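You operate a simulated robot arm through the tools that you are given. There is no shell and no other tool. Be economical: measure what you need, move in short steps, check, and stop when the job is done.

Carry out the task below with a simulated two-armed robot. There is one attempt and no reset: what you move stays moved.

## Task
Put the blue hand towel on the top of the cream table away on the second board from the bottom of the slim shelf. Put the detergent cup on the top of the counter away on the lower shelf over the laundry stand. Fetch the pears can with the latest date from the top shelf of the open rack and set it on the top of the freezer lid. Pull the mesh wing of the airer open. The order is free. Set down upright: detergent cup, pears can.

It is judged by the outcome, as a careful person would: the job done as asked, and still so three seconds after it is handed in. It fails if anything else is knocked over, pushed out of place, dropped, spilled or broken. Lids that push on must go on centred and level and be pressed home; caps that screw on are set level and turned clockwise until they are tight. Flat cloth is picked up by pressing the open fingertips on it (5 to 10 N) and closing them slowly along it; thin cloth reads only 2 to 8 mm in the jaws.

## Robot
Two 7-joint arms with fingered hands on one trunk, on a base that drives. Base frame: it is fixed to the floor where the robot stands at the start and does not move with it; the origin is under the middle of the robot, x ahead of it, y to its left, z up. Units: m, degrees, N and s.
The left shoulder is at the start at [0.052, 0.173, 1.143], the right one opposite. With the tool pointing down near the work surface each hand reaches from about 0.38 to 0.8 m from the robot's upright axis, wherever it stands, measured 20 degrees to its own side. Places, roughly: detergent cup [-1.5, 0.25, 1]; lower shelf over the laundry stand [-2, -3.4, 1.1]; mesh wing of the airer [-3.2, 0.7, 1.2]; pears can [-1.75, 0, 1]; second board of the slim shelf [0.6, -2.5, 0.6]; top of the freezer lid [0.4, 0.9, 0.8]. Payload 3.5 kg a hand.
The TCP of each hand is the grasp point between the finger pads, 0.025 m short of the fingertips. In the tool frame z runs along the fingers and y along their closing line. Largest opening 0.088 m; the body of the gripper starts 0.029 m behind the TCP. The gripper is a hand of 3 fingers: y runs from the thumb to the fingers, the wrist lies at [-0.013, -0.097, -0.162] in the tool frame, and closing takes about 1.5 s.
Orientation is told as [roll, pitch, yaw] about the base's x, y, z axes, in that order, counted from this pose: with the fingers straight down and the wrist toward the robot, the tool's x, y and z point along [0, 1, 0], [1, 0, 0] and [0, 0, -1] of the base frame.

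## Interface
- The arms move only by the tool play_rows. It takes "left_increments", "right_increments" or both (then of equal length, played together; a hand with none holds still); each is a list that holds one entry, the list of rows, each a list of 6 numbers: the shift along the tool's x, y, z in m, then the turn, a rotation vector about the tool's x, y, z in degrees. In form: [[[tx, ty, tz, rx, ry, rz], ...]]. A call has 1 to 20 rows; each row shifts and turns the commanded pose from where the row before left it, along the tool's axes as they then stand. "left_jaw" and "right_jaw" are, for a hand that has rows, the finger opening in m, from 0 to 0.088, set as the call begins (left out, the last holds). Rows are played at 5 a second. More than 0.05 m and 8.6 degrees between two rows, or a gripper value outside its range, and nothing of the call is played. A pose out of reach is approached as far as the arm can. The call stops where the force on the tool passes 40 N (or 10 N more than at its start, if that is more) or the arm is blocked; 0.2 s more then pass. The fingers move at their own pace (about 0.072 m/s each) and stop on an object; they squeeze with about 21 N. The grip force told is the motor's: it shows also when the fingers shut on nothing. Time passes only in rows, and 0.2 s behind the last, so rows that do not move let the fingers close. It gives the time, the measured TCP pose, the force on the tool (base axes), the opening and the grip force at its end, in the units of the frame above (readings bear some noise), with the torque about the TCP (base axes, N m) and any sound that the robot's microphone picked up.
- Cameras (640 x 400 px; columns grow to the right, rows downward): "scene" is now at [0.1495, 0.0049, 1.3685]; the picture's right is [0.06, -1.00, -0.01], its down [-0.70, -0.04, -0.72] and it looks along [0.71, 0.05, -0.70] (base axes); focal length 214 px, centre (320, 200). "left" rides on the left gripper at [-0.058, -0.085, -0.099] in its tool frame; the picture's right is [-0.67, -0.35, 0.66], its down [0.69, -0.63, 0.37] and it looks along [0.28, 0.69, 0.66] (tool axes); focal length 261 px, centre (320, 200). "right" rides on the right gripper at [0.058, -0.085, -0.099] in its tool frame; the picture's right is [-0.67, 0.35, -0.66], its down [-0.69, -0.63, 0.36] and it looks along [-0.29, 0.69, 0.66] (tool axes); focal length 261 px, centre (320, 200). There is no depth. A picture from a camera that has moved, and an enlarged one, comes with that camera's place and axes in the base frame and with its lens. The place of the scene camera against the robot may be out by one fixed shift of up to 0.012 m in any direction.
- grab_frame(camera): a new picture of that camera. It takes no simulated time.
- raise_lower(by): slides the trunk up (or, below 0, down) by that many m; the arms and the scene camera ride with it, the base frame stays. It gives what a move gives, with no picture.
- drive_base(legs): drives the robot by 1 to 6 legs, each [ahead, left, turn to the left] in m, m and degrees, along the robot's own axes; the way and the turn of a leg run together, so that a leg with both is an arc; at most 1.5 m and 180 degrees a leg. The arms and the cameras ride along, it lands a little off, and it stops where it bumps. It gives what a move gives.
- move_fingers(index, middle, thumb_bend, thumb_turn, hand): sets how far each is bent, from 0 (flat) to 1 (curled in); at 0.3 the hand is open as for a grip, at 0.7 the pads meet at the TCP. One left out holds its place. A second passes; each finger stops where it meets its share of the squeeze, and holds until it gets a number again. A gripper value or a shape takes the hand back. It gives what a move gives, with no picture; readings hold the bend of each and the force on the fingers (four entries, about 0 where the hand has none), thumb and palm. thumb_turn goes from beside the hand (0) to across from the fingers (1), as for a grip.
- preshape(shape, hand): the hand has 3 fingers and takes this shape, open, in about a second: jaw (thumb against the fingers, like two jaws); tri (thumb and two fingers); tip (a fingertip pinch); poke (one finger out to press); point (the index stretched); flat (the hand flat); cup (the hand cupped); fist (a fist). The gripper value then closes the fingers along that shape, each until it touches; the sizes above hold for jaw. It gives what a move gives, with no picture.
- aim_head(pan, tilt): turns the head with the scene camera to pan (to the left, within 86 degrees either way) and tilt (down, from -29 to 69), counted from straight ahead of the robot. It gives what a move gives.
- inspect(camera, box): a new picture of the part [left, top, right, bottom] of that camera's present view, enlarged. It takes no simulated time.
- finish_job(): hands the job in; it is judged then, once.

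Go step by step. Nothing tells you exact positions but the pictures and the camera data: compare them with the known pose of the tool, close in by small moves and look again before you grip or let go. The budget is 165 turns and 118 pictures, counting those below and the enlarged ones. Unless the task says otherwise, let go and move clear before handing in.

The tools are called after "Call:" as name(argument=value, ...) on one line, values as JSON. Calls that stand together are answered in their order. play_rows: Moves the arms, as the interface text tells. Its arguments: {"type":"object","properties":{"left_increments":{"type":"array","items":{"type":"array","items":{"type":"array","items":{"type":"number"}}}},"left_jaw":{"type":"number"},"right_increments":{"type":"array","items":{"type":"array","items":{"type":"array","items":{"type":"number"}}}},"right_jaw":{"type":"number"}},"required":[]} The other tools are called the same way: raise_lower (by) slides the trunk up or down; preshape (shape, hand) gives the hand a shape; move_fingers (index, middle, thumb_bend, thumb_turn, hand) moves the fingers one by one; drive_base (legs) drives the base; aim_head (pan, tilt) turns the head that bears the scene camera; grab_frame (camera) takes a picture; inspect (camera, box) takes an enlarged picture of a part of a camera's view; finish_job () hands the job in.

At the start:

```text
time: 0.0
left_eef_pos: [0.5121, 0.2256, 1.1019]
left_orientation: [0.0, 0.1, 0.1]
left_ft_force: [-0.8, -0.2, 0.3]
left_wrist_torque: [0.03, 0.01, 0.01]
left_gripper_width: 0.0872
left_gripper_force: 0.0
left_shape: jaw
left_bend: [0.3, 0.3, 0.3, 0.98]
left_finger forces: [0.1, 0.0, 0.0, 0.0, 0.1, 0.0]
right_eef_pos: [0.4507, -0.1808, 1.064]
right_orientation: [0.1, 0.0, 0.0]
right_ft_force: [0.1, 0.2, -1.1]
right_wrist_torque: [-0.03, -0.01, 0.0]
right_gripper_width: 0.0878
right_gripper_force: 0.0
right_shape: jaw
right_bend: [0.3, 0.3, 0.3, 0.98]
right_finger forces: [0.0, 0.1, 0.1, 0.0, 0.1, 0.1]
trunk travel left (down, up): [-0.225, 0.23]
robot x, y, heading: [0.0014, 0.0007, 0.2]
head pan, tilt: [3.7, 36.3]
```

scene: 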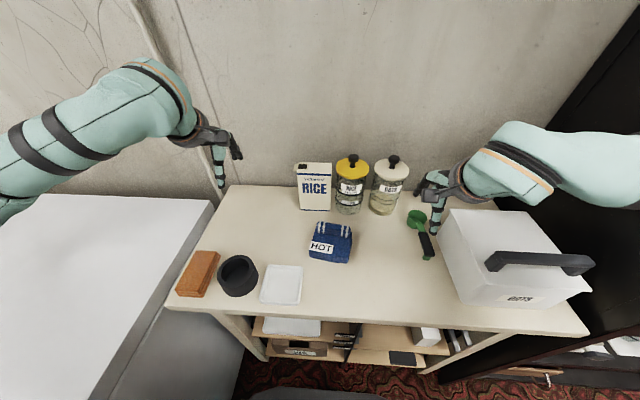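
right: 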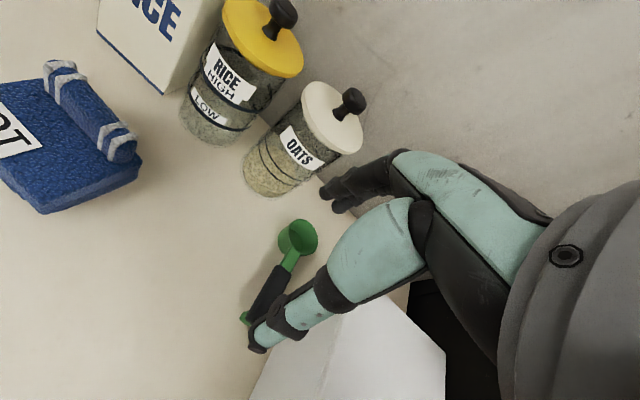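
left: 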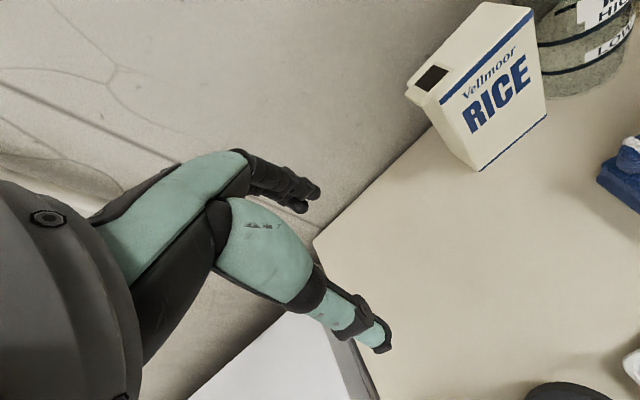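

I see the cream table with a blue folded cloth item labelled HOT, jars and a freezer to the left. I take a closer look at the blue item and look around.

Call:
inspect(camera="scene", box=[160, 140, 480, 340])

Call:
aim_head(pan=-80, tilt=20)

Call:
grab_frame(camera="scene")

Call:
aim_head(pan=80, tilt=20)

Call:
grab_frame(camera="scene")

```text
2.00 times, centred on (320, 240) of scene
camera zoom: at [0.1495, 0.0049, 1.3685], right [0.06, -1.0, -0.01], down [-0.7, -0.04, -0.72], along [0.71, 0.05, -0.7], focal length 429 px, centre (320, 120)
```

zoom: 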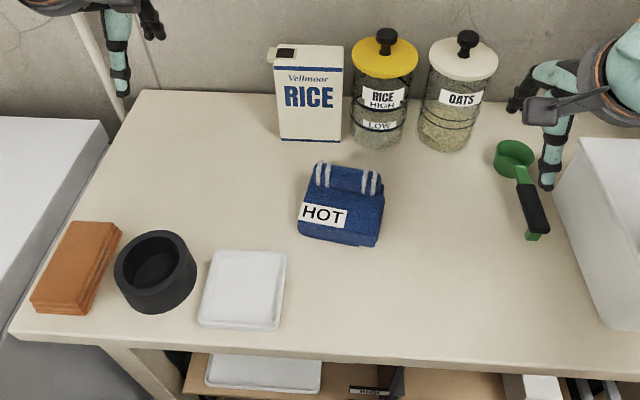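

```text
time: 1.6
left_eef_pos: [0.5132, 0.2255, 1.1017]
left_orientation: [-0.1, 0.0, 0.1]
left_ft_force: [0.1, 0.0, 0.3]
left_wrist_torque: [0.0, -0.02, 0.02]
left_gripper_width: 0.0877
left_gripper_force: 0.1
left_shape: jaw
left_bend: [0.3, 0.3, 0.3, 0.98]
left_finger forces: [0.0, 0.0, 0.1, 0.0, 0.0, 0.0]
right_eef_pos: [0.4515, -0.1804, 1.0633]
right_orientation: [0.1, 0.0, 0.0]
right_ft_force: [0.0, 0.4, 0.3]
right_wrist_torque: [0.01, -0.01, 0.04]
right_gripper_width: 0.0877
right_gripper_force: 0.0
right_shape: jaw
right_bend: [0.3, 0.3, 0.3, 0.98]
right_finger forces: [0.0, 0.1, 0.0, 0.0, 0.1, 0.1]
trunk travel left (down, up): [-0.225, 0.23]
robot x, y, heading: [0.0013, 0.0014, -0.2]
head pan, tilt: [-80.0, 20.0]
```

```text
113 pictures are left
camera scene: at [0.0829, -0.0924, 1.404], right [-0.97, -0.17, 0.14], down [-0.19, 0.34, -0.92], along [0.11, -0.93, -0.36], focal length 214 px, centre (320, 200)
```

scene: 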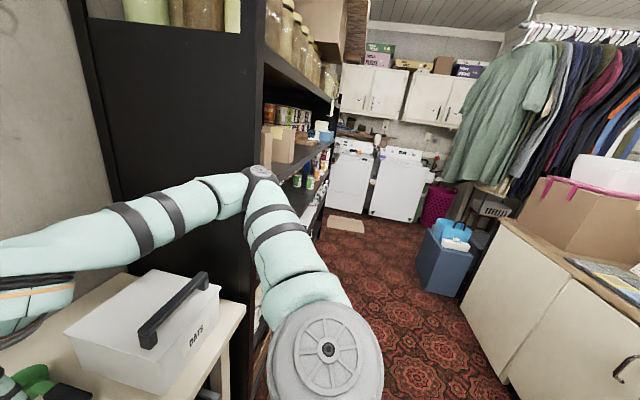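

```text
time: 4.0
left_eef_pos: [0.5135, 0.2243, 1.1017]
left_orientation: [0.0, 0.0, 0.0]
left_ft_force: [-0.9, -0.6, -0.7]
left_wrist_torque: [-0.02, -0.02, -0.01]
left_gripper_width: 0.0876
left_gripper_force: 0.1
left_shape: jaw
left_bend: [0.3, 0.3, 0.3, 0.98]
left_finger forces: [0.1, 0.0, 0.1, 0.1, 0.0, 0.1]
right_eef_pos: [0.451, -0.1803, 1.0634]
right_orientation: [0.1, 0.0, 0.0]
right_ft_force: [0.0, -0.7, -0.2]
right_wrist_torque: [0.02, 0.02, -0.03]
right_gripper_width: 0.0874
right_gripper_force: 0.0
right_shape: jaw
right_bend: [0.3, 0.3, 0.3, 0.98]
right_finger forces: [0.0, 0.0, 0.0, 0.0, 0.1, 0.0]
trunk travel left (down, up): [-0.225, 0.23]
robot x, y, heading: [0.0003, -0.001, 0.0]
head pan, tilt: [80.0, 20.0]
```

```text
112 pictures are left
camera scene: at [0.0829, 0.091, 1.404], right [0.97, -0.17, -0.14], down [-0.19, -0.34, -0.92], along [0.11, 0.93, -0.36], focal length 214 px, centre (320, 200)
```

scene: 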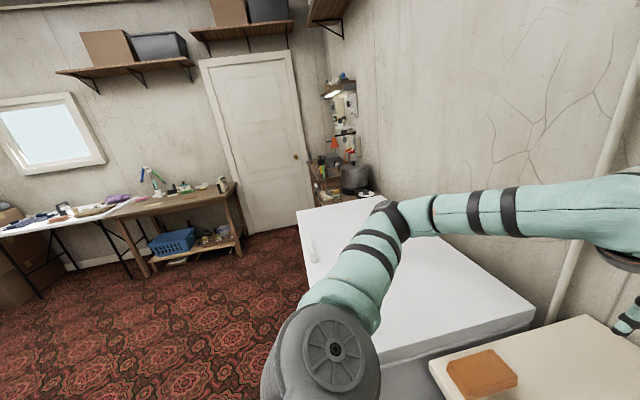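

The blue item looks like a folded towel with a rolled edge on top; I zoom with the right camera to learn its build.

Call:
inspect(camera="right", box=[0, 40, 240, 190])

Call:
inspect(camera="left", box=[480, 80, 640, 220])

```text
2.67 times, centred on (120, 115) of right
camera zoom: at [0.3663, -0.1231, 1.1625], right [0.35, -0.67, 0.65], down [-0.63, -0.69, -0.37], along [0.69, -0.28, -0.66], focal length 695 px, centre (853, 427)
```

zoom: 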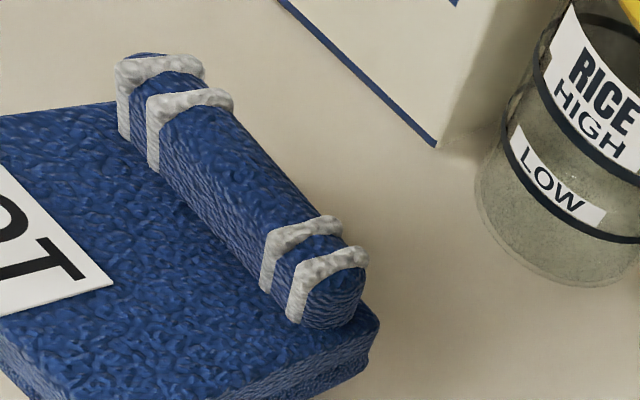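

```text
2.86 times, centred on (560, 150) of left
camera zoom: at [0.4279, 0.1655, 1.2013], right [-0.35, -0.67, -0.66], down [-0.63, 0.68, -0.37], along [0.69, 0.29, -0.66], focal length 745 px, centre (-366, 343)
```

zoom: 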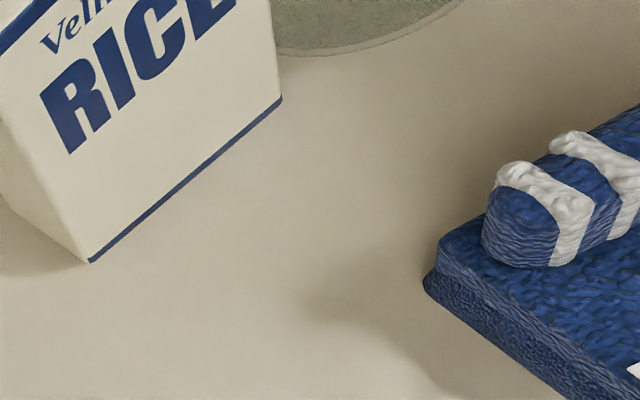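

The towel is a folded block with a roll on top that the jaws can pinch. Before gripping I look at the slim shelf to learn what hand tilt it needs: back off, then slide right.

Call:
drive_base(legs=[[-0.45, 0, 0], [0, -1.3, 0], [0, -1.0, 0]])

Call:
aim_head(pan=0, tilt=35)

Call:
grab_frame(camera="scene")

```text
time: 17.8
left_eef_pos: [0.0208, -2.1116, 1.1012]
left_orientation: [0.0, 0.0, -2.2]
left_ft_force: [-0.5, -0.1, -1.0]
left_wrist_torque: [0.0, 0.0, -0.03]
left_gripper_width: 0.0876
left_gripper_force: 0.0
left_shape: jaw
left_bend: [0.3, 0.3, 0.3, 0.98]
left_finger forces: [0.0, 0.1, 0.1, 0.1, 0.0, 0.0]
right_eef_pos: [-0.0567, -2.5131, 1.0641]
right_orientation: [0.1, -0.1, -2.3]
right_ft_force: [-0.2, 0.6, -0.8]
right_wrist_torque: [0.01, 0.0, 0.02]
right_gripper_width: 0.0875
right_gripper_force: 0.1
right_shape: jaw
right_bend: [0.3, 0.3, 0.3, 0.98]
right_finger forces: [0.0, 0.1, 0.0, 0.0, 0.0, 0.1]
trunk travel left (down, up): [-0.225, 0.23]
robot x, y, heading: [-0.4984, -2.3158, -2.4]
head pan, tilt: [80.0, 20.0]
```

```text
time: 19.3
left_eef_pos: [0.0211, -2.112, 1.1015]
left_orientation: [0.0, 0.0, -2.1]
left_ft_force: [-0.2, 0.0, 0.2]
left_wrist_torque: [0.01, 0.0, -0.03]
left_gripper_width: 0.0876
left_gripper_force: 0.0
left_shape: jaw
left_bend: [0.3, 0.3, 0.3, 0.98]
left_finger forces: [0.1, 0.0, 0.0, 0.0, 0.0, 0.0]
right_eef_pos: [-0.0562, -2.5139, 1.0634]
right_orientation: [0.1, 0.0, -2.2]
right_ft_force: [0.2, -0.4, -0.8]
right_wrist_torque: [0.01, -0.01, 0.0]
right_gripper_width: 0.0876
right_gripper_force: 0.0
right_shape: jaw
right_bend: [0.3, 0.3, 0.3, 0.98]
right_finger forces: [0.0, 0.0, 0.0, 0.0, 0.1, 0.1]
trunk travel left (down, up): [-0.225, 0.23]
robot x, y, heading: [-0.501, -2.3228, -2.5]
head pan, tilt: [0.0, 35.0]
```

```text
109 pictures are left
camera scene: at [-0.3493, -2.3223, 1.3703], right [-0.04, -1.0, 0.0], down [-0.68, 0.03, -0.73], along [0.73, -0.03, -0.68], focal length 214 px, centre (320, 200)
```

scene: 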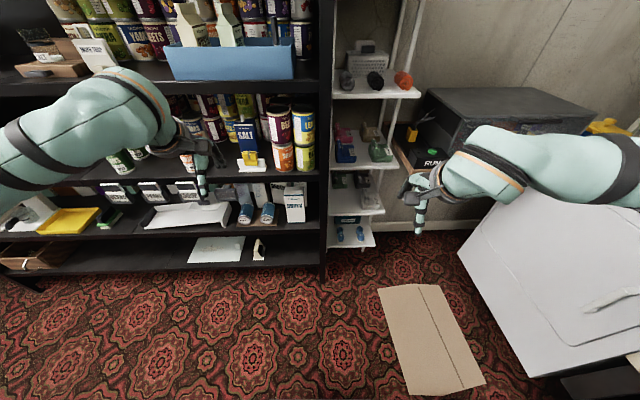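

The slim white shelf stands between the black rack and the dark cabinet. I zoom on it.

Call:
inspect(camera="scene", box=[310, 50, 450, 270])

```text
1.82 times, centred on (380, 160) of scene
camera zoom: at [-0.3493, -2.3223, 1.3703], right [-0.04, -1.0, 0.0], down [-0.68, 0.03, -0.73], along [0.73, -0.03, -0.68], focal length 390 px, centre (211, 273)
```

zoom: 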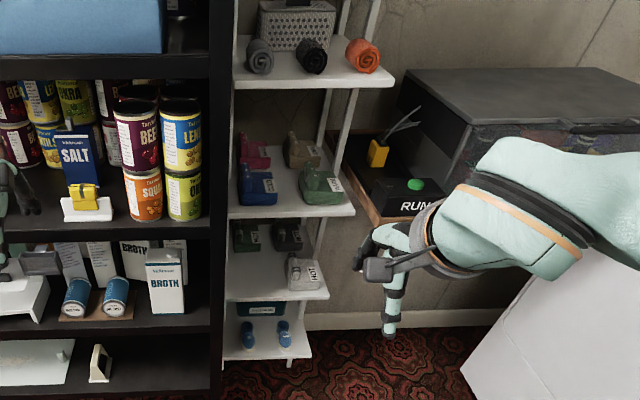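

Each board holds a 2×2 grid of towels; the second board's front-left slot (about x 0.44, y −2.46, z 0.6) is free. Now back to the table to pick the blue towel with the right hand slightly tilted.

Call:
drive_base(legs=[[0, 0, 2.5], [0, 1.3, 0], [0, 1.17, 0], [0.42, 0, 0]])

Call:
grab_frame(camera="scene")

```text
time: 34.0
left_eef_pos: [0.3925, 0.4132, 1.1023]
left_orientation: [0.0, 0.1, 1.2]
left_ft_force: [0.4, 0.0, 0.5]
left_wrist_torque: [0.04, -0.03, -0.03]
left_gripper_width: 0.0875
left_gripper_force: 0.1
left_shape: jaw
left_bend: [0.3, 0.3, 0.3, 0.98]
left_finger forces: [0.0, 0.1, 0.0, 0.0, 0.0, 0.1]
right_eef_pos: [0.339, 0.0067, 1.063]
right_orientation: [0.0, 0.0, 1.1]
right_ft_force: [0.9, -1.0, 0.1]
right_wrist_torque: [-0.01, 0.01, -0.02]
right_gripper_width: 0.0876
right_gripper_force: 0.0
right_shape: jaw
right_bend: [0.3, 0.3, 0.3, 0.98]
right_finger forces: [0.1, 0.0, 0.0, 0.0, 0.0, 0.1]
trunk travel left (down, up): [-0.225, 0.23]
robot x, y, heading: [-0.1174, 0.1801, 1.0]
head pan, tilt: [0.0, 35.0]
```

```text
107 pictures are left
camera scene: at [0.0355, 0.1809, 1.3704], right [0.02, -1.0, 0.0], down [-0.68, -0.01, -0.73], along [0.73, 0.01, -0.68], focal length 214 px, centre (320, 200)
```

scene: 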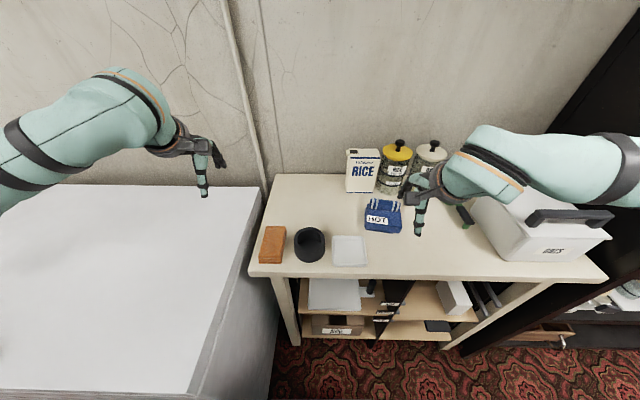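

I move the right hand above the roll with a 22° tilt and the roll's yaw, then look.

Call:
play_rows(right_increments=[[[0, 0.04, 0, 0, 0, 3], [0, 0.04, 0, 0, 0, 3], [0, 0.04, 0, 0, 0, 3], [0, 0.035, 0.02, 0, 0, 3], [-0.015, 0, 0.03, -7.3, 0, 0], [0, 0, 0.01, -7.3, 0, 0], [0, 0, 0, -7.3, 0, 0], [0, 0, 0, 0, 0, 0]]], right_jaw=0.08)

Call:
grab_frame(camera="right")

Call:
inspect(camera="scene", box=[320, 130, 480, 270])

```text
time: 35.9
left_eef_pos: [0.3952, 0.4118, 1.1011]
left_orientation: [0.0, 0.0, 1.2]
left_ft_force: [-0.2, 0.0, -0.8]
left_wrist_torque: [-0.01, -0.01, 0.01]
left_gripper_width: 0.0876
left_gripper_force: 0.1
left_shape: jaw
left_bend: [0.3, 0.3, 0.3, 0.98]
left_finger forces: [0.0, 0.0, 0.0, 0.1, 0.1, 0.1]
right_eef_pos: [0.4925, -0.0095, 1.0004]
right_orientation: [0.3, -20.2, -10.3]
right_ft_force: [-0.2, -0.6, 0.0]
right_wrist_torque: [0.03, 0.0, -0.02]
right_gripper_width: 0.0805
right_gripper_force: 0.0
right_shape: jaw
right_bend: [0.3, 0.31, 0.32, 0.98]
right_finger forces: [0.1, 0.0, 0.1, 0.1, 0.0, 0.0]
right hand out of reach, approached as far as the arm can: row 7
trunk travel left (down, up): [-0.225, 0.23]
robot x, y, heading: [-0.1155, 0.1769, 1.0]
head pan, tilt: [0.0, 35.0]
```

```text
106 pictures are left
camera right: at [0.3897, 0.0675, 1.0639], right [-0.02, -0.68, 0.73], down [-0.58, -0.59, -0.56], along [0.82, -0.44, -0.38], focal length 261 px, centre (320, 200)
```

right: 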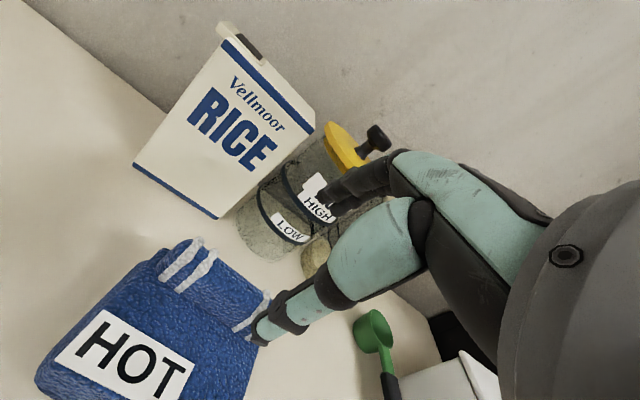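

```text
2.86 times, centred on (400, 200) of scene
camera zoom: at [0.036, 0.1801, 1.3703], right [0.02, -1.0, 0.0], down [-0.68, -0.01, -0.73], along [0.73, 0.01, -0.68], focal length 613 px, centre (91, 200)
```

zoom: 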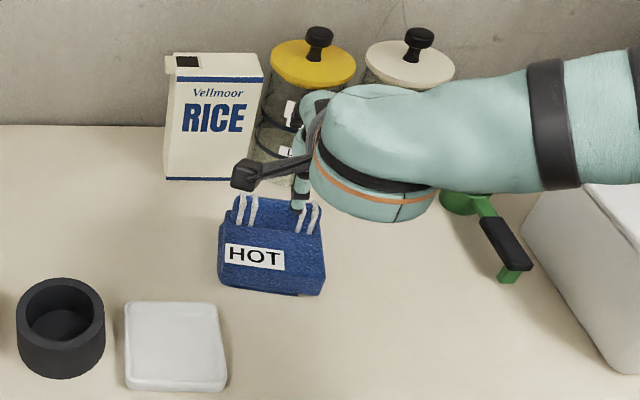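

The roll's centre seems at about (0.502, −0.003, 0.905), yawed about −17°. I come down halfway and correct.

Call:
play_rows(right_increments=[[[0.004, -0.003, 0.02, 0, -1.0, 2.8], [0.004, -0.003, 0.02, 0, -1.0, 2.8], [0, 0, 0, 0, 0, 0]]])

Call:
grab_frame(camera="right")

Call:
inspect(camera="scene", box=[340, 160, 440, 250])

```text
time: 36.6
left_eef_pos: [0.3929, 0.4128, 1.1019]
left_orientation: [0.0, -0.1, 1.2]
left_ft_force: [-0.6, 0.1, 0.8]
left_wrist_torque: [0.02, 0.0, 0.03]
left_gripper_width: 0.0875
left_gripper_force: 0.0
left_shape: jaw
left_bend: [0.3, 0.3, 0.3, 0.98]
left_finger forces: [0.1, 0.0, 0.0, 0.0, 0.1, 0.0]
right_eef_pos: [0.5035, -0.0029, 0.961]
right_orientation: [0.2, -21.9, -17.0]
right_ft_force: [0.8, -0.1, -0.3]
right_wrist_torque: [0.03, 0.0, 0.02]
right_gripper_width: 0.0804
right_gripper_force: 0.0
right_shape: jaw
right_bend: [0.3, 0.31, 0.32, 0.98]
right_finger forces: [0.1, 0.0, 0.1, 0.0, 0.0, 0.0]
trunk travel left (down, up): [-0.225, 0.23]
robot x, y, heading: [-0.1156, 0.1796, 0.8]
head pan, tilt: [0.0, 35.0]
```

```text
104 pictures are left
camera right: at [0.4093, 0.0858, 1.0217], right [-0.12, -0.67, 0.73], down [-0.63, -0.52, -0.58], along [0.77, -0.53, -0.36], focal length 261 px, centre (320, 200)
```

right: 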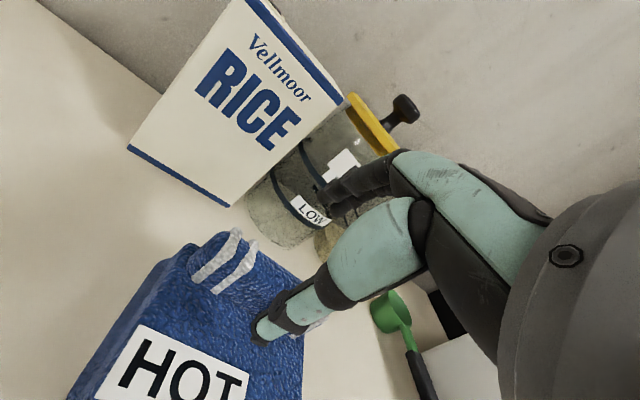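

```text
4.44 times, centred on (390, 205) of scene
camera zoom: at [0.0355, 0.181, 1.3704], right [0.02, -1.0, 0.0], down [-0.68, -0.01, -0.73], along [0.73, 0.01, -0.68], focal length 953 px, centre (9, 178)
```

zoom: 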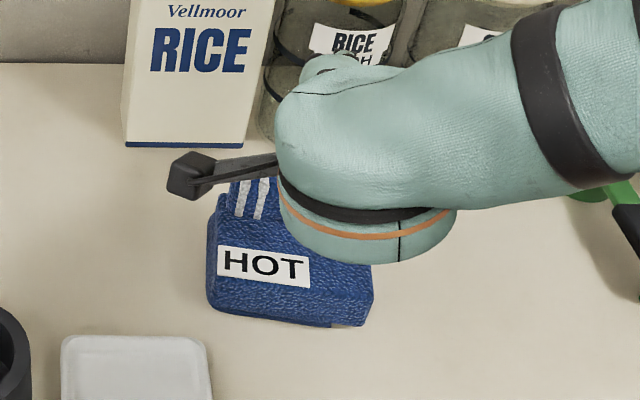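

I reduce the tilt to 12°, narrow the opening, and move down over the roll, with TCP near the roll's top.

Call:
play_rows(right_increments=[[[-0.004, 0, 0, 5, 0.5, -1.4], [-0.004, 0, 0, 5, 0.5, -1.4], [0, -0.003, 0.015, 0, 0, 0], [0, -0.003, 0.014, 0, 0, 0], [0, 0, 0, 0, 0, 0]]], right_jaw=0.058)

Call:
grab_frame(camera="right")

```text
time: 37.9
left_eef_pos: [0.3939, 0.4135, 1.1016]
left_orientation: [0.1, 0.0, 1.1]
left_ft_force: [-0.2, -0.3, 0.3]
left_wrist_torque: [0.0, -0.03, 0.0]
left_gripper_width: 0.0874
left_gripper_force: 0.0
left_shape: jaw
left_bend: [0.3, 0.3, 0.3, 0.98]
left_finger forces: [0.0, 0.1, 0.1, 0.0, 0.0, 0.0]
right_eef_pos: [0.4997, -0.0108, 0.932]
right_orientation: [0.4, -11.8, -13.8]
right_ft_force: [-0.3, 0.2, 0.2]
right_wrist_torque: [-0.02, 0.01, -0.02]
right_gripper_width: 0.0582
right_gripper_force: 0.0
right_shape: jaw
right_bend: [0.28, 0.38, 0.61, 0.99]
right_finger forces: [0.0, 0.0, 0.0, 0.1, 0.0, 0.0]
trunk travel left (down, up): [-0.225, 0.23]
robot x, y, heading: [-0.117, 0.1795, 1.0]
head pan, tilt: [0.0, 35.0]
```

```text
102 pictures are left
camera right: at [0.4139, 0.0689, 1.0118], right [0.04, -0.7, 0.71], down [-0.69, -0.53, -0.49], along [0.72, -0.47, -0.51], focal length 261 px, centre (320, 200)
```

right: 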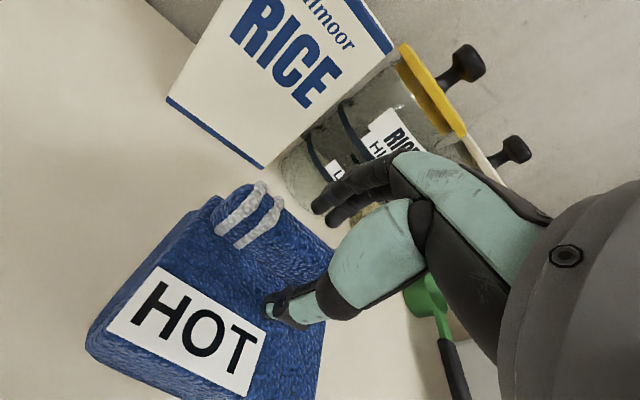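

The roll lies between thumb and fingers. I go down 12 mm and close slowly.

Call:
play_rows(right_increments=[[[0, -0.001, 0.006, 0, 0, 0], [0, -0.001, 0.006, 0, 0, 0], [0, 0, 0, 0, 0, 0]]])

Call:
play_rows(right_increments=[[[0, 0, 0, 0, 0, 0], [0, 0, 0, 0, 0, 0], [0, 0, 0, 0, 0, 0], [0, 0, 0, 0, 0, 0], [0, 0, 0, 0, 0, 0], [0, 0, 0, 0, 0, 0], [0, 0, 0, 0, 0, 0]]], right_jaw=0)

Call:
grab_frame(camera="right")

```text
time: 38.5
left_eef_pos: [0.3908, 0.4134, 1.1032]
left_orientation: [-0.1, -0.2, 1.2]
left_ft_force: [0.0, -0.6, -1.2]
left_wrist_torque: [0.04, 0.01, 0.01]
left_gripper_width: 0.0877
left_gripper_force: 0.0
left_shape: jaw
left_bend: [0.3, 0.3, 0.3, 0.98]
left_finger forces: [0.0, 0.0, 0.0, 0.1, 0.0, 0.1]
right_eef_pos: [0.5017, -0.0086, 0.931]
right_orientation: [1.0, -12.7, -14.0]
right_ft_force: [-5.2, 1.1, 38.3]
right_wrist_torque: [0.37, 1.44, 0.06]
right_gripper_width: 0.0572
right_gripper_force: 0.1
right_shape: jaw
right_bend: [0.28, 0.38, 0.63, 1.0]
right_finger forces: [0.0, 0.0, 0.0, 0.0, 38.1, 0.0]
trunk travel left (down, up): [-0.225, 0.23]
robot x, y, heading: [-0.1133, 0.1811, 1.0]
head pan, tilt: [0.0, 35.0]
stopped in row 3 (right hand): the force on the tool passed its limit (the readings are from after the stop); the commanded pose is now the measured one
```

```text
time: 40.1
left_eef_pos: [0.3902, 0.4136, 1.1046]
left_orientation: [0.0, -0.3, 1.2]
left_ft_force: [-0.6, 0.2, 0.3]
left_wrist_torque: [0.0, -0.02, 0.01]
left_gripper_width: 0.0877
left_gripper_force: 0.1
left_shape: jaw
left_bend: [0.3, 0.3, 0.3, 0.98]
left_finger forces: [0.0, 0.1, 0.0, 0.0, 0.1, 0.0]
right_eef_pos: [0.4985, -0.0101, 0.926]
right_orientation: [0.6, -12.4, -14.0]
right_ft_force: [-5.0, -1.0, 24.7]
right_wrist_torque: [0.09, 0.38, 0.0]
right_gripper_width: 0.02
right_gripper_force: 21.1
right_shape: jaw
right_bend: [0.7, 0.69, 0.77, 1.0]
right_finger forces: [13.1, 6.7, 0.1, 0.1, 36.0, 0.0]
trunk travel left (down, up): [-0.225, 0.23]
robot x, y, heading: [-0.1149, 0.1788, 1.0]
head pan, tilt: [0.0, 35.0]
```

```text
101 pictures are left
camera right: at [0.4118, 0.0697, 1.0056], right [0.03, -0.71, 0.71], down [-0.68, -0.53, -0.5], along [0.73, -0.47, -0.5], focal length 261 px, centre (320, 200)
```

right: 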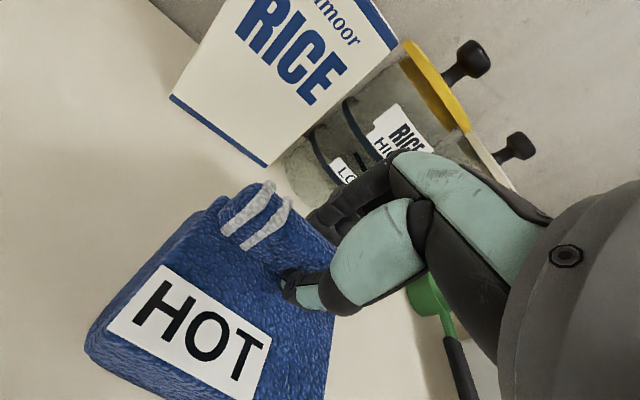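

The fingers hold the roll at 20 mm with 21 N. I lift gently to test.

Call:
play_rows(right_increments=[[[0, 0.002, -0.01, 0, 0, 0], [0, 0.004, -0.02, 0, 0, 0], [0, 0.004, -0.02, 0, 0, 0], [0, 0.004, -0.02, 0, 0, 0], [0, 0, 0, 0, 0, 0]]])

Call:
grab_frame(camera="right")

Call:
grab_frame(camera="scene")

```text
time: 41.3
left_eef_pos: [0.3949, 0.4121, 1.1014]
left_orientation: [0.0, 0.1, 1.2]
left_ft_force: [-0.3, -0.3, -0.6]
left_wrist_torque: [0.0, -0.01, 0.0]
left_gripper_width: 0.0875
left_gripper_force: 0.1
left_shape: jaw
left_bend: [0.3, 0.3, 0.3, 0.98]
left_finger forces: [0.0, 0.1, 0.0, 0.1, 0.0, 0.0]
right_eef_pos: [0.5001, -0.0108, 0.9955]
right_orientation: [0.8, -12.2, -14.0]
right_ft_force: [0.2, -0.1, -3.7]
right_wrist_torque: [-0.07, -0.09, 0.0]
right_gripper_width: 0.0179
right_gripper_force: 20.9
right_shape: jaw
right_bend: [0.7, 0.71, 0.74, 1.0]
right_finger forces: [11.4, 5.5, 0.1, 0.0, 17.4, 0.0]
trunk travel left (down, up): [-0.225, 0.23]
robot x, y, heading: [-0.111, 0.1725, 1.1]
head pan, tilt: [0.0, 35.0]
```

```text
100 pictures are left
camera right: at [0.4128, 0.069, 1.0752], right [0.03, -0.71, 0.71], down [-0.68, -0.53, -0.5], along [0.73, -0.47, -0.5], focal length 261 px, centre (320, 200)
```

right: 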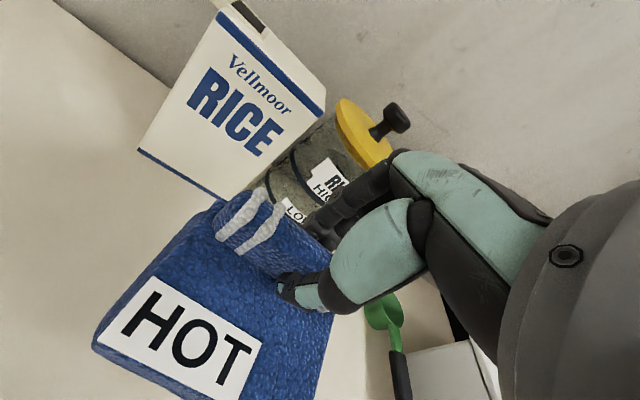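

```text
99 pictures are left
camera scene: at [0.0365, 0.1808, 1.3702], right [0.02, -1.0, 0.0], down [-0.68, -0.01, -0.73], along [0.73, 0.01, -0.68], focal length 214 px, centre (320, 200)
```

scene: 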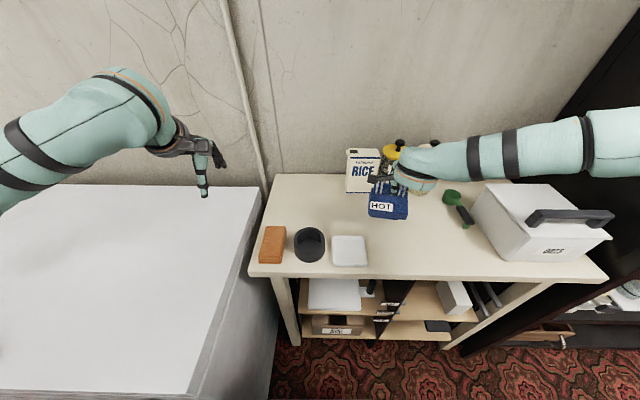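

The towel is held. I lift a bit more, back off, and drive to the slim shelf.

Call:
play_rows(right_increments=[[[0, 0.005, -0.03, 0, 0, 0], [0, 0.005, -0.03, 0, 0, 0], [0, 0, 0, 0, 0, 0]]])

Call:
drive_base(legs=[[-0.45, 0, 0], [0, -1.3, -1.1], [0, -1.12, 0]])

Call:
grab_frame(camera="scene")

```text
time: 42.1
left_eef_pos: [0.395, 0.4131, 1.1002]
left_orientation: [0.0, 0.0, 1.2]
left_ft_force: [0.6, 0.3, -0.9]
left_wrist_torque: [0.03, 0.02, -0.02]
left_gripper_width: 0.0874
left_gripper_force: 0.1
left_shape: jaw
left_bend: [0.3, 0.3, 0.3, 0.98]
left_finger forces: [0.1, 0.0, 0.1, 0.1, 0.0, 0.1]
right_eef_pos: [0.4995, -0.0116, 1.0554]
right_orientation: [0.7, -12.1, -14.1]
right_ft_force: [-0.6, -0.3, -3.7]
right_wrist_torque: [-0.03, -0.12, 0.0]
right_gripper_width: 0.0178
right_gripper_force: 21.5
right_shape: jaw
right_bend: [0.7, 0.71, 0.74, 1.0]
right_finger forces: [11.3, 5.4, 0.1, 0.0, 17.3, 0.0]
trunk travel left (down, up): [-0.225, 0.23]
robot x, y, heading: [-0.1143, 0.1807, 1.0]
head pan, tilt: [0.0, 35.0]
```

```text
time: 56.1
left_eef_pos: [-0.0271, -1.9898, 1.1012]
left_orientation: [0.0, -0.1, 0.8]
left_ft_force: [-0.3, -0.2, 0.8]
left_wrist_torque: [0.04, 0.03, -0.01]
left_gripper_width: 0.0879
left_gripper_force: 0.1
left_shape: jaw
left_bend: [0.3, 0.3, 0.3, 0.98]
left_finger forces: [0.0, 0.0, 0.0, 0.1, 0.0, 0.0]
right_eef_pos: [0.0739, -2.4151, 1.056]
right_orientation: [0.8, -12.2, -14.4]
right_ft_force: [0.2, 0.3, -4.5]
right_wrist_torque: [-0.02, -0.07, 0.0]
right_gripper_width: 0.0179
right_gripper_force: 20.8
right_shape: jaw
right_bend: [0.7, 0.71, 0.74, 1.0]
right_finger forces: [11.3, 5.3, 0.1, 0.0, 17.3, 0.0]
trunk travel left (down, up): [-0.225, 0.23]
robot x, y, heading: [-0.5375, -2.2187, 0.6]
head pan, tilt: [0.0, 35.0]
```

```text
98 pictures are left
camera scene: at [-0.3866, -2.2184, 1.3702], right [0.01, -1.0, 0.0], down [-0.68, -0.01, -0.73], along [0.73, 0.01, -0.68], focal length 214 px, centre (320, 200)
```

scene: 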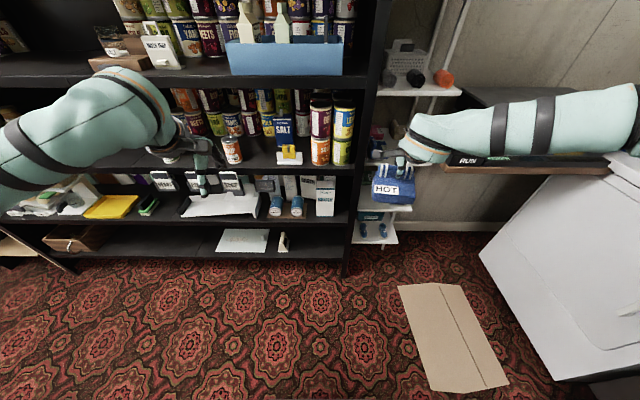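

I retract the left hand, lower the trunk and bring the towel down in front of the shelf opening, then look.

Call:
raise_lower(by=-0.21)

Call:
play_rows(left_increments=[[[0, -0.04, -0.02, 0, 0, 0], [0, -0.04, -0.02, 0, 0, 0], [0, -0.04, -0.02, 0, 0, 0], [0, -0.03, 0, 0, 0, 0], [0, 0, 0, 0, 0, 0]]], right_increments=[[[0, -0.006, 0.03, 0, 0, 0], [0, -0.006, 0.03, 0, 0, 0], [0, -0.006, 0.03, 0, 0, 0], [0, -0.004, 0.02, 0, 0, 0], [0, 0, 0, 0, 0, 0]]])

Call:
grab_frame(camera="scene")

Call:
grab_frame(camera="right")

```text
time: 58.4
left_eef_pos: [-0.0277, -1.9895, 0.8923]
left_orientation: [0.0, 0.0, 0.8]
left_ft_force: [-0.2, 0.3, 0.7]
left_wrist_torque: [-0.03, 0.01, 0.03]
left_gripper_width: 0.0874
left_gripper_force: 0.0
left_shape: jaw
left_bend: [0.3, 0.3, 0.3, 0.98]
left_finger forces: [0.0, 0.1, 0.0, 0.0, 0.0, 0.0]
right_eef_pos: [0.0723, -2.4147, 0.8474]
right_orientation: [0.7, -12.2, -14.4]
right_ft_force: [-1.2, -0.1, -3.6]
right_wrist_torque: [-0.05, -0.07, -0.01]
right_gripper_width: 0.0178
right_gripper_force: 21.3
right_shape: jaw
right_bend: [0.7, 0.71, 0.74, 1.0]
right_finger forces: [11.3, 5.3, 0.1, 0.1, 17.4, 0.0]
trunk travel left (down, up): [-0.015, 0.44]
robot x, y, heading: [-0.5377, -2.2216, 0.5]
head pan, tilt: [0.0, 35.0]
```

```text
time: 59.5
left_eef_pos: [-0.1691, -1.9856, 0.9586]
left_orientation: [0.0, 0.1, 0.8]
left_ft_force: [-0.4, 1.1, -0.1]
left_wrist_torque: [0.01, -0.01, -0.02]
left_gripper_width: 0.0878
left_gripper_force: 0.0
left_shape: jaw
left_bend: [0.3, 0.3, 0.3, 0.98]
left_finger forces: [0.1, 0.0, 0.0, 0.0, 0.1, 0.0]
left hand out of reach, approached as far as the arm can: row 4
right_eef_pos: [0.0759, -2.4137, 0.7324]
right_orientation: [0.7, -12.2, -14.5]
right_ft_force: [0.4, 0.5, -4.5]
right_wrist_torque: [-0.04, -0.12, 0.0]
right_gripper_width: 0.0181
right_gripper_force: 20.6
right_shape: jaw
right_bend: [0.7, 0.71, 0.74, 1.0]
right_finger forces: [11.3, 5.4, 0.1, 0.0, 17.3, 0.0]
trunk travel left (down, up): [-0.015, 0.44]
robot x, y, heading: [-0.5374, -2.2213, 0.8]
head pan, tilt: [0.0, 35.0]
```

```text
97 pictures are left
camera scene: at [-0.2167, -2.2169, 1.0618], right [0.01, -1.0, 0.0], down [-0.9, -0.01, -0.44], along [0.44, 0.01, -0.9], focal length 214 px, centre (320, 200)
```

scene: 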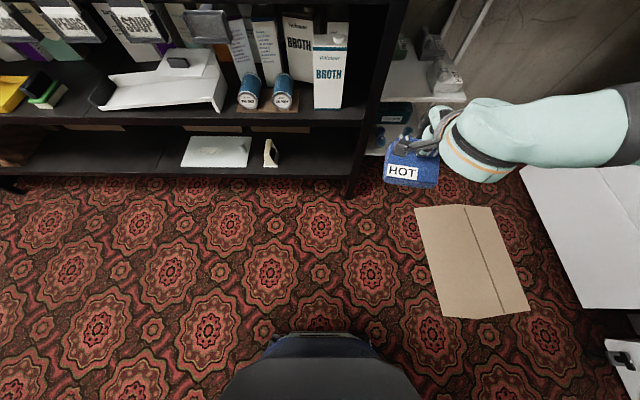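

```text
96 pictures are left
camera right: at [-0.0112, -2.3333, 0.8131], right [0.03, -0.71, 0.71], down [-0.69, -0.53, -0.5], along [0.72, -0.47, -0.5], focal length 261 px, centre (320, 200)
```

right: 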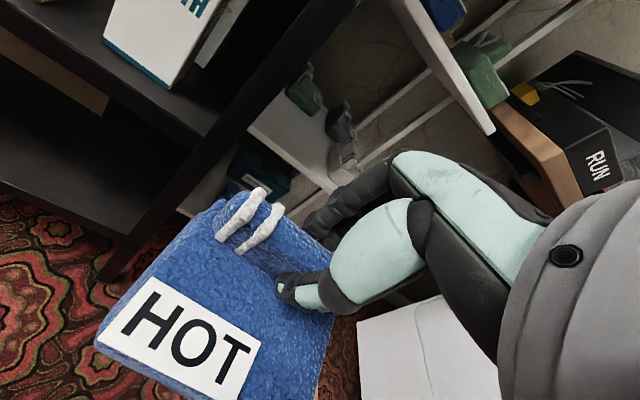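

The trunk leaned the camera down; I tilt the head up to see the shelf.

Call:
aim_head(pan=-15, tilt=0)

Call:
grab_frame(camera="scene")

```text
time: 60.6
left_eef_pos: [-0.1684, -1.9851, 0.9591]
left_orientation: [0.1, 0.1, 0.8]
left_ft_force: [0.8, 0.2, 0.0]
left_wrist_torque: [0.02, -0.01, -0.03]
left_gripper_width: 0.0877
left_gripper_force: 0.1
left_shape: jaw
left_bend: [0.3, 0.3, 0.3, 0.98]
left_finger forces: [0.0, 0.0, 0.0, 0.0, 0.0, 0.0]
right_eef_pos: [0.0758, -2.4131, 0.7334]
right_orientation: [0.7, -12.2, -14.5]
right_ft_force: [0.8, 0.3, -4.8]
right_wrist_torque: [-0.05, -0.08, -0.02]
right_gripper_width: 0.018
right_gripper_force: 21.1
right_shape: jaw
right_bend: [0.7, 0.71, 0.74, 1.0]
right_finger forces: [11.4, 5.4, 0.0, 0.0, 17.4, 0.0]
trunk travel left (down, up): [-0.015, 0.44]
robot x, y, heading: [-0.5402, -2.2205, 0.9]
head pan, tilt: [-15.0, 0.0]
```

```text
95 pictures are left
camera scene: at [-0.1906, -2.2394, 1.1116], right [-0.21, -0.97, 0.12], down [-0.48, -0.01, -0.88], along [0.85, -0.25, -0.47], focal length 214 px, centre (320, 200)
```

scene: 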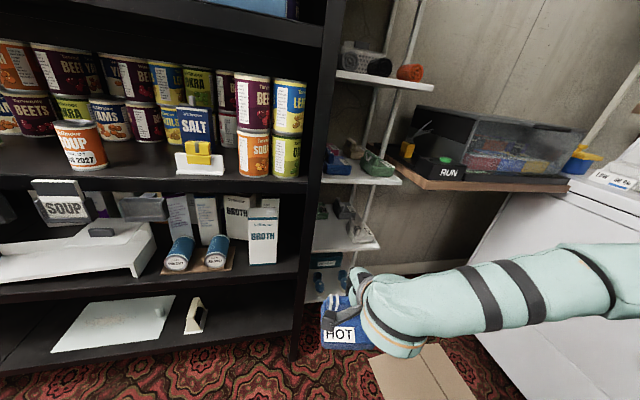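

The slot lies near y −2.478, board top about z 0.59. I straighten the yaw, tilt the hand a bit more, then drive part of the way.

Call:
play_rows(right_increments=[[[0, 0, 0, 0, 1.45, -6.85], [0, 0, 0, 0, 1.45, -6.85], [0, 0, 0, -5, 0, 0], [0, 0, 0, -5, 0, 0], [0, 0, 0, 0, 0, 0]]])

Call:
drive_base(legs=[[0, -0.06, -0.8], [0.2, 0, 0]])

Call:
grab_frame(camera="right")

Call:
grab_frame(camera="scene")

```text
time: 61.8
left_eef_pos: [-0.1684, -1.9862, 0.9589]
left_orientation: [0.0, 0.0, 0.6]
left_ft_force: [0.6, 0.2, -0.1]
left_wrist_torque: [0.04, 0.01, -0.03]
left_gripper_width: 0.0877
left_gripper_force: 0.1
left_shape: jaw
left_bend: [0.3, 0.3, 0.3, 0.98]
left_finger forces: [0.1, 0.1, 0.0, 0.0, 0.0, 0.0]
right_eef_pos: [0.0774, -2.4247, 0.7414]
right_orientation: [0.6, -14.3, -0.3]
right_ft_force: [0.0, 0.3, -3.6]
right_wrist_torque: [-0.01, -0.1, 0.02]
right_gripper_width: 0.0182
right_gripper_force: 20.9
right_shape: jaw
right_bend: [0.7, 0.71, 0.74, 1.0]
right_finger forces: [11.4, 5.4, 0.0, 0.1, 17.6, 0.1]
right hand out of reach, approached as far as the arm can: row 3, 4
trunk travel left (down, up): [-0.015, 0.44]
robot x, y, heading: [-0.5377, -2.2177, 1.0]
head pan, tilt: [-15.0, 0.0]
```

```text
time: 63.9
left_eef_pos: [0.0384, -2.0518, 0.9583]
left_orientation: [0.0, 0.1, -0.3]
left_ft_force: [-0.8, -0.2, -0.6]
left_wrist_torque: [0.0, 0.0, 0.01]
left_gripper_width: 0.0879
left_gripper_force: 0.1
left_shape: jaw
left_bend: [0.3, 0.3, 0.3, 0.98]
left_finger forces: [0.0, 0.0, 0.0, 0.0, 0.0, 0.1]
right_eef_pos: [0.2764, -2.4952, 0.7404]
right_orientation: [0.6, -14.3, -1.2]
right_ft_force: [-0.2, 0.6, -4.1]
right_wrist_torque: [-0.02, -0.11, -0.03]
right_gripper_width: 0.0177
right_gripper_force: 21.0
right_shape: jaw
right_bend: [0.7, 0.71, 0.74, 1.0]
right_finger forces: [11.4, 5.5, 0.0, 0.1, 17.6, 0.0]
trunk travel left (down, up): [-0.015, 0.44]
robot x, y, heading: [-0.3359, -2.2792, -0.5]
head pan, tilt: [-15.0, 0.0]
```

```text
94 pictures are left
camera right: at [0.1712, -2.4369, 0.8159], right [0.16, -0.68, 0.71], down [-0.53, -0.67, -0.52], along [0.83, -0.3, -0.47], focal length 261 px, centre (320, 200)
```

right: 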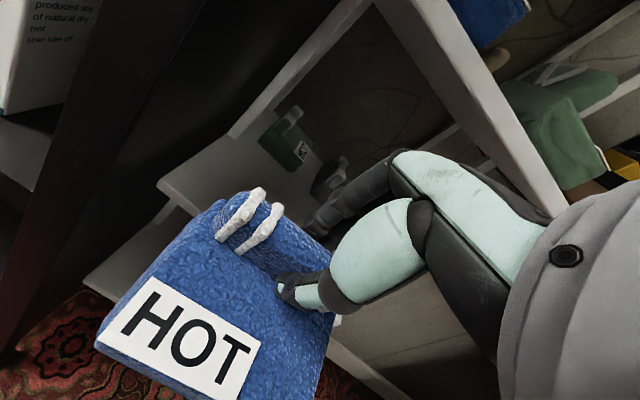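

```text
93 pictures are left
camera scene: at [0.0114, -2.306, 1.1114], right [-0.23, -0.96, 0.13], down [-0.48, 0.0, -0.88], along [0.84, -0.26, -0.47], focal length 214 px, centre (320, 200)
```

scene: 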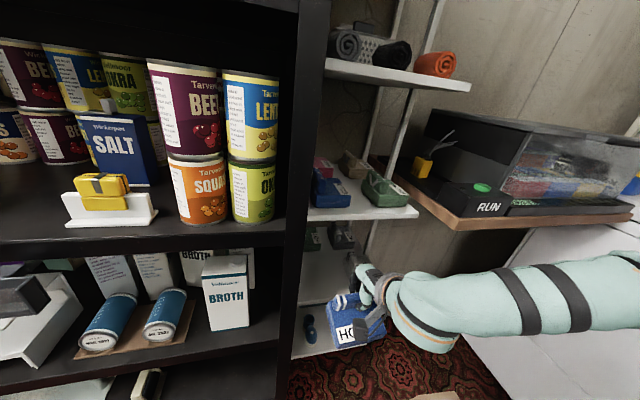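

Board 2's front-left corner shows at about (0.36, −2.40). I lower the towel to just above board height, then enter.

Call:
play_rows(right_increments=[[[0.006, -0.008, 0.031, 0, 0, 0], [0.006, -0.006, 0.026, 0, 0, 0], [0, 0, 0, -3, 0, 0], [0, 0, 0, -3, 0, 0], [0, 0, 0, 0, 0, 0]]])

Call:
aim_head(pan=-25, tilt=0)

Call:
grab_frame(camera="right")

Call:
grab_frame(camera="scene")

```text
time: 65.1
left_eef_pos: [0.0366, -2.053, 0.959]
left_orientation: [0.0, 0.1, -0.3]
left_ft_force: [0.3, -0.4, -0.8]
left_wrist_torque: [0.02, -0.01, -0.03]
left_gripper_width: 0.0876
left_gripper_force: 0.0
left_shape: jaw
left_bend: [0.3, 0.3, 0.3, 0.98]
left_finger forces: [0.0, 0.0, 0.1, 0.0, 0.1, 0.0]
right_eef_pos: [0.2814, -2.5011, 0.7331]
right_orientation: [0.6, -14.2, -1.3]
right_ft_force: [-0.5, 0.3, -3.5]
right_wrist_torque: [-0.02, -0.11, -0.02]
right_gripper_width: 0.0179
right_gripper_force: 21.2
right_shape: jaw
right_bend: [0.7, 0.71, 0.74, 1.0]
right_finger forces: [11.4, 5.3, 0.0, 0.1, 17.6, 0.1]
right hand out of reach, approached as far as the arm can: row 1, 2, 3, 4
trunk travel left (down, up): [-0.015, 0.44]
robot x, y, heading: [-0.3373, -2.2758, -0.2]
head pan, tilt: [-15.0, 0.0]
```

```text
time: 65.8
left_eef_pos: [0.0374, -2.0529, 0.9587]
left_orientation: [0.0, 0.1, -0.3]
left_ft_force: [-1.0, 0.0, 0.2]
left_wrist_torque: [0.0, -0.03, -0.01]
left_gripper_width: 0.0877
left_gripper_force: 0.0
left_shape: jaw
left_bend: [0.3, 0.3, 0.3, 0.98]
left_finger forces: [0.0, 0.1, 0.0, 0.1, 0.0, 0.1]
right_eef_pos: [0.2809, -2.5008, 0.7324]
right_orientation: [0.6, -14.1, -1.3]
right_ft_force: [0.0, -0.7, -4.5]
right_wrist_torque: [-0.06, -0.06, 0.0]
right_gripper_width: 0.0179
right_gripper_force: 21.3
right_shape: jaw
right_bend: [0.7, 0.71, 0.74, 1.0]
right_finger forces: [11.3, 5.5, 0.1, 0.0, 17.6, 0.0]
trunk travel left (down, up): [-0.015, 0.44]
robot x, y, heading: [-0.3384, -2.2787, -0.2]
head pan, tilt: [-25.0, 0.0]
```

```text
92 pictures are left
camera right: at [0.1768, -2.4427, 0.8094], right [0.16, -0.68, 0.71], down [-0.54, -0.67, -0.51], along [0.83, -0.3, -0.47], focal length 261 px, centre (320, 200)
```

right: 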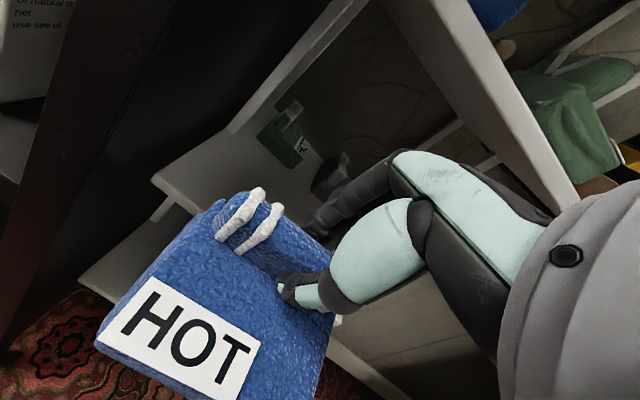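

```text
91 pictures are left
camera scene: at [0.0059, -2.3207, 1.1142], right [-0.37, -0.9, 0.2], down [-0.48, 0.0, -0.88], along [0.79, -0.43, -0.44], focal length 214 px, centre (320, 200)
```

scene: 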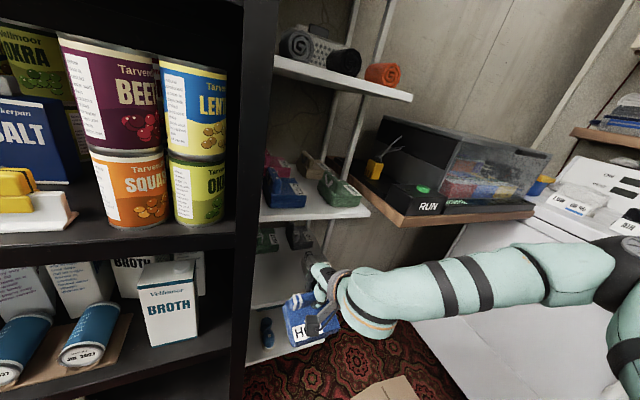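

The lean brought the shoulder forward, so the arm is too folded. I back the base by 0.15 and extend the arm instead.

Call:
drive_base(legs=[[-0.17, 0, 0]])

Call:
play_rows(right_increments=[[[0.005, 0.035, 0.009, 0, 0, 0], [0.005, 0.035, 0.009, 0, 0, 0], [0.005, 0.035, 0.009, 0, 0, 0], [0.005, 0.03, 0.008, 0, 0, 0], [0, -0.007, 0.026, -3, 0, 0], [0, -0.007, 0.026, -3, 0, 0], [0, 0, 0, 0, 0, 0]]])

Call:
grab_frame(camera="right")

```text
time: 67.3
left_eef_pos: [-0.136, -2.0515, 0.9586]
left_orientation: [0.1, 0.0, -0.2]
left_ft_force: [-0.4, -0.3, -0.3]
left_wrist_torque: [0.0, -0.05, -0.01]
left_gripper_width: 0.0876
left_gripper_force: 0.1
left_shape: jaw
left_bend: [0.3, 0.3, 0.3, 0.98]
left_finger forces: [0.0, 0.0, 0.1, 0.0, 0.0, 0.0]
right_eef_pos: [0.1095, -2.5002, 0.7331]
right_orientation: [0.6, -14.2, -1.3]
right_ft_force: [0.2, 0.5, -3.6]
right_wrist_torque: [0.0, -0.09, -0.01]
right_gripper_width: 0.0179
right_gripper_force: 20.9
right_shape: jaw
right_bend: [0.7, 0.71, 0.74, 1.0]
right_finger forces: [11.5, 5.3, 0.1, 0.1, 17.7, 0.1]
trunk travel left (down, up): [-0.015, 0.44]
robot x, y, heading: [-0.5104, -2.2782, -0.1]
head pan, tilt: [-25.0, 0.0]
```

```text
time: 68.9
left_eef_pos: [-0.1357, -2.0517, 0.9583]
left_orientation: [-0.1, 0.2, -0.2]
left_ft_force: [0.2, 0.0, -0.5]
left_wrist_torque: [0.05, 0.02, 0.0]
left_gripper_width: 0.0879
left_gripper_force: 0.0
left_shape: jaw
left_bend: [0.3, 0.3, 0.3, 0.98]
left_finger forces: [0.0, 0.0, 0.1, 0.1, 0.0, 0.1]
right_eef_pos: [0.2509, -2.4828, 0.689]
right_orientation: [0.6, -19.1, -1.3]
right_ft_force: [-0.1, -0.4, -4.4]
right_wrist_torque: [0.0, -0.03, 0.02]
right_gripper_width: 0.018
right_gripper_force: 21.2
right_shape: jaw
right_bend: [0.7, 0.71, 0.74, 1.0]
right_finger forces: [11.4, 5.4, 0.1, 0.1, 17.9, 0.0]
right hand out of reach, approached as far as the arm can: row 6
trunk travel left (down, up): [-0.015, 0.44]
robot x, y, heading: [-0.5088, -2.2747, -0.0]
head pan, tilt: [-25.0, 0.0]
```

```text
90 pictures are left
camera right: at [0.1394, -2.4238, 0.7553], right [0.1, -0.68, 0.73], down [-0.49, -0.67, -0.56], along [0.87, -0.3, -0.4], focal length 261 px, centre (320, 200)
```

right: 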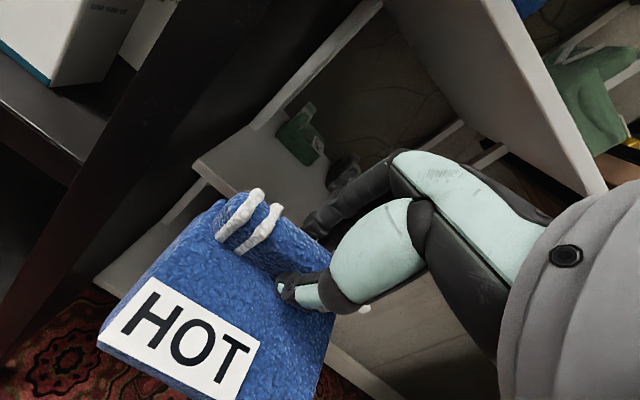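

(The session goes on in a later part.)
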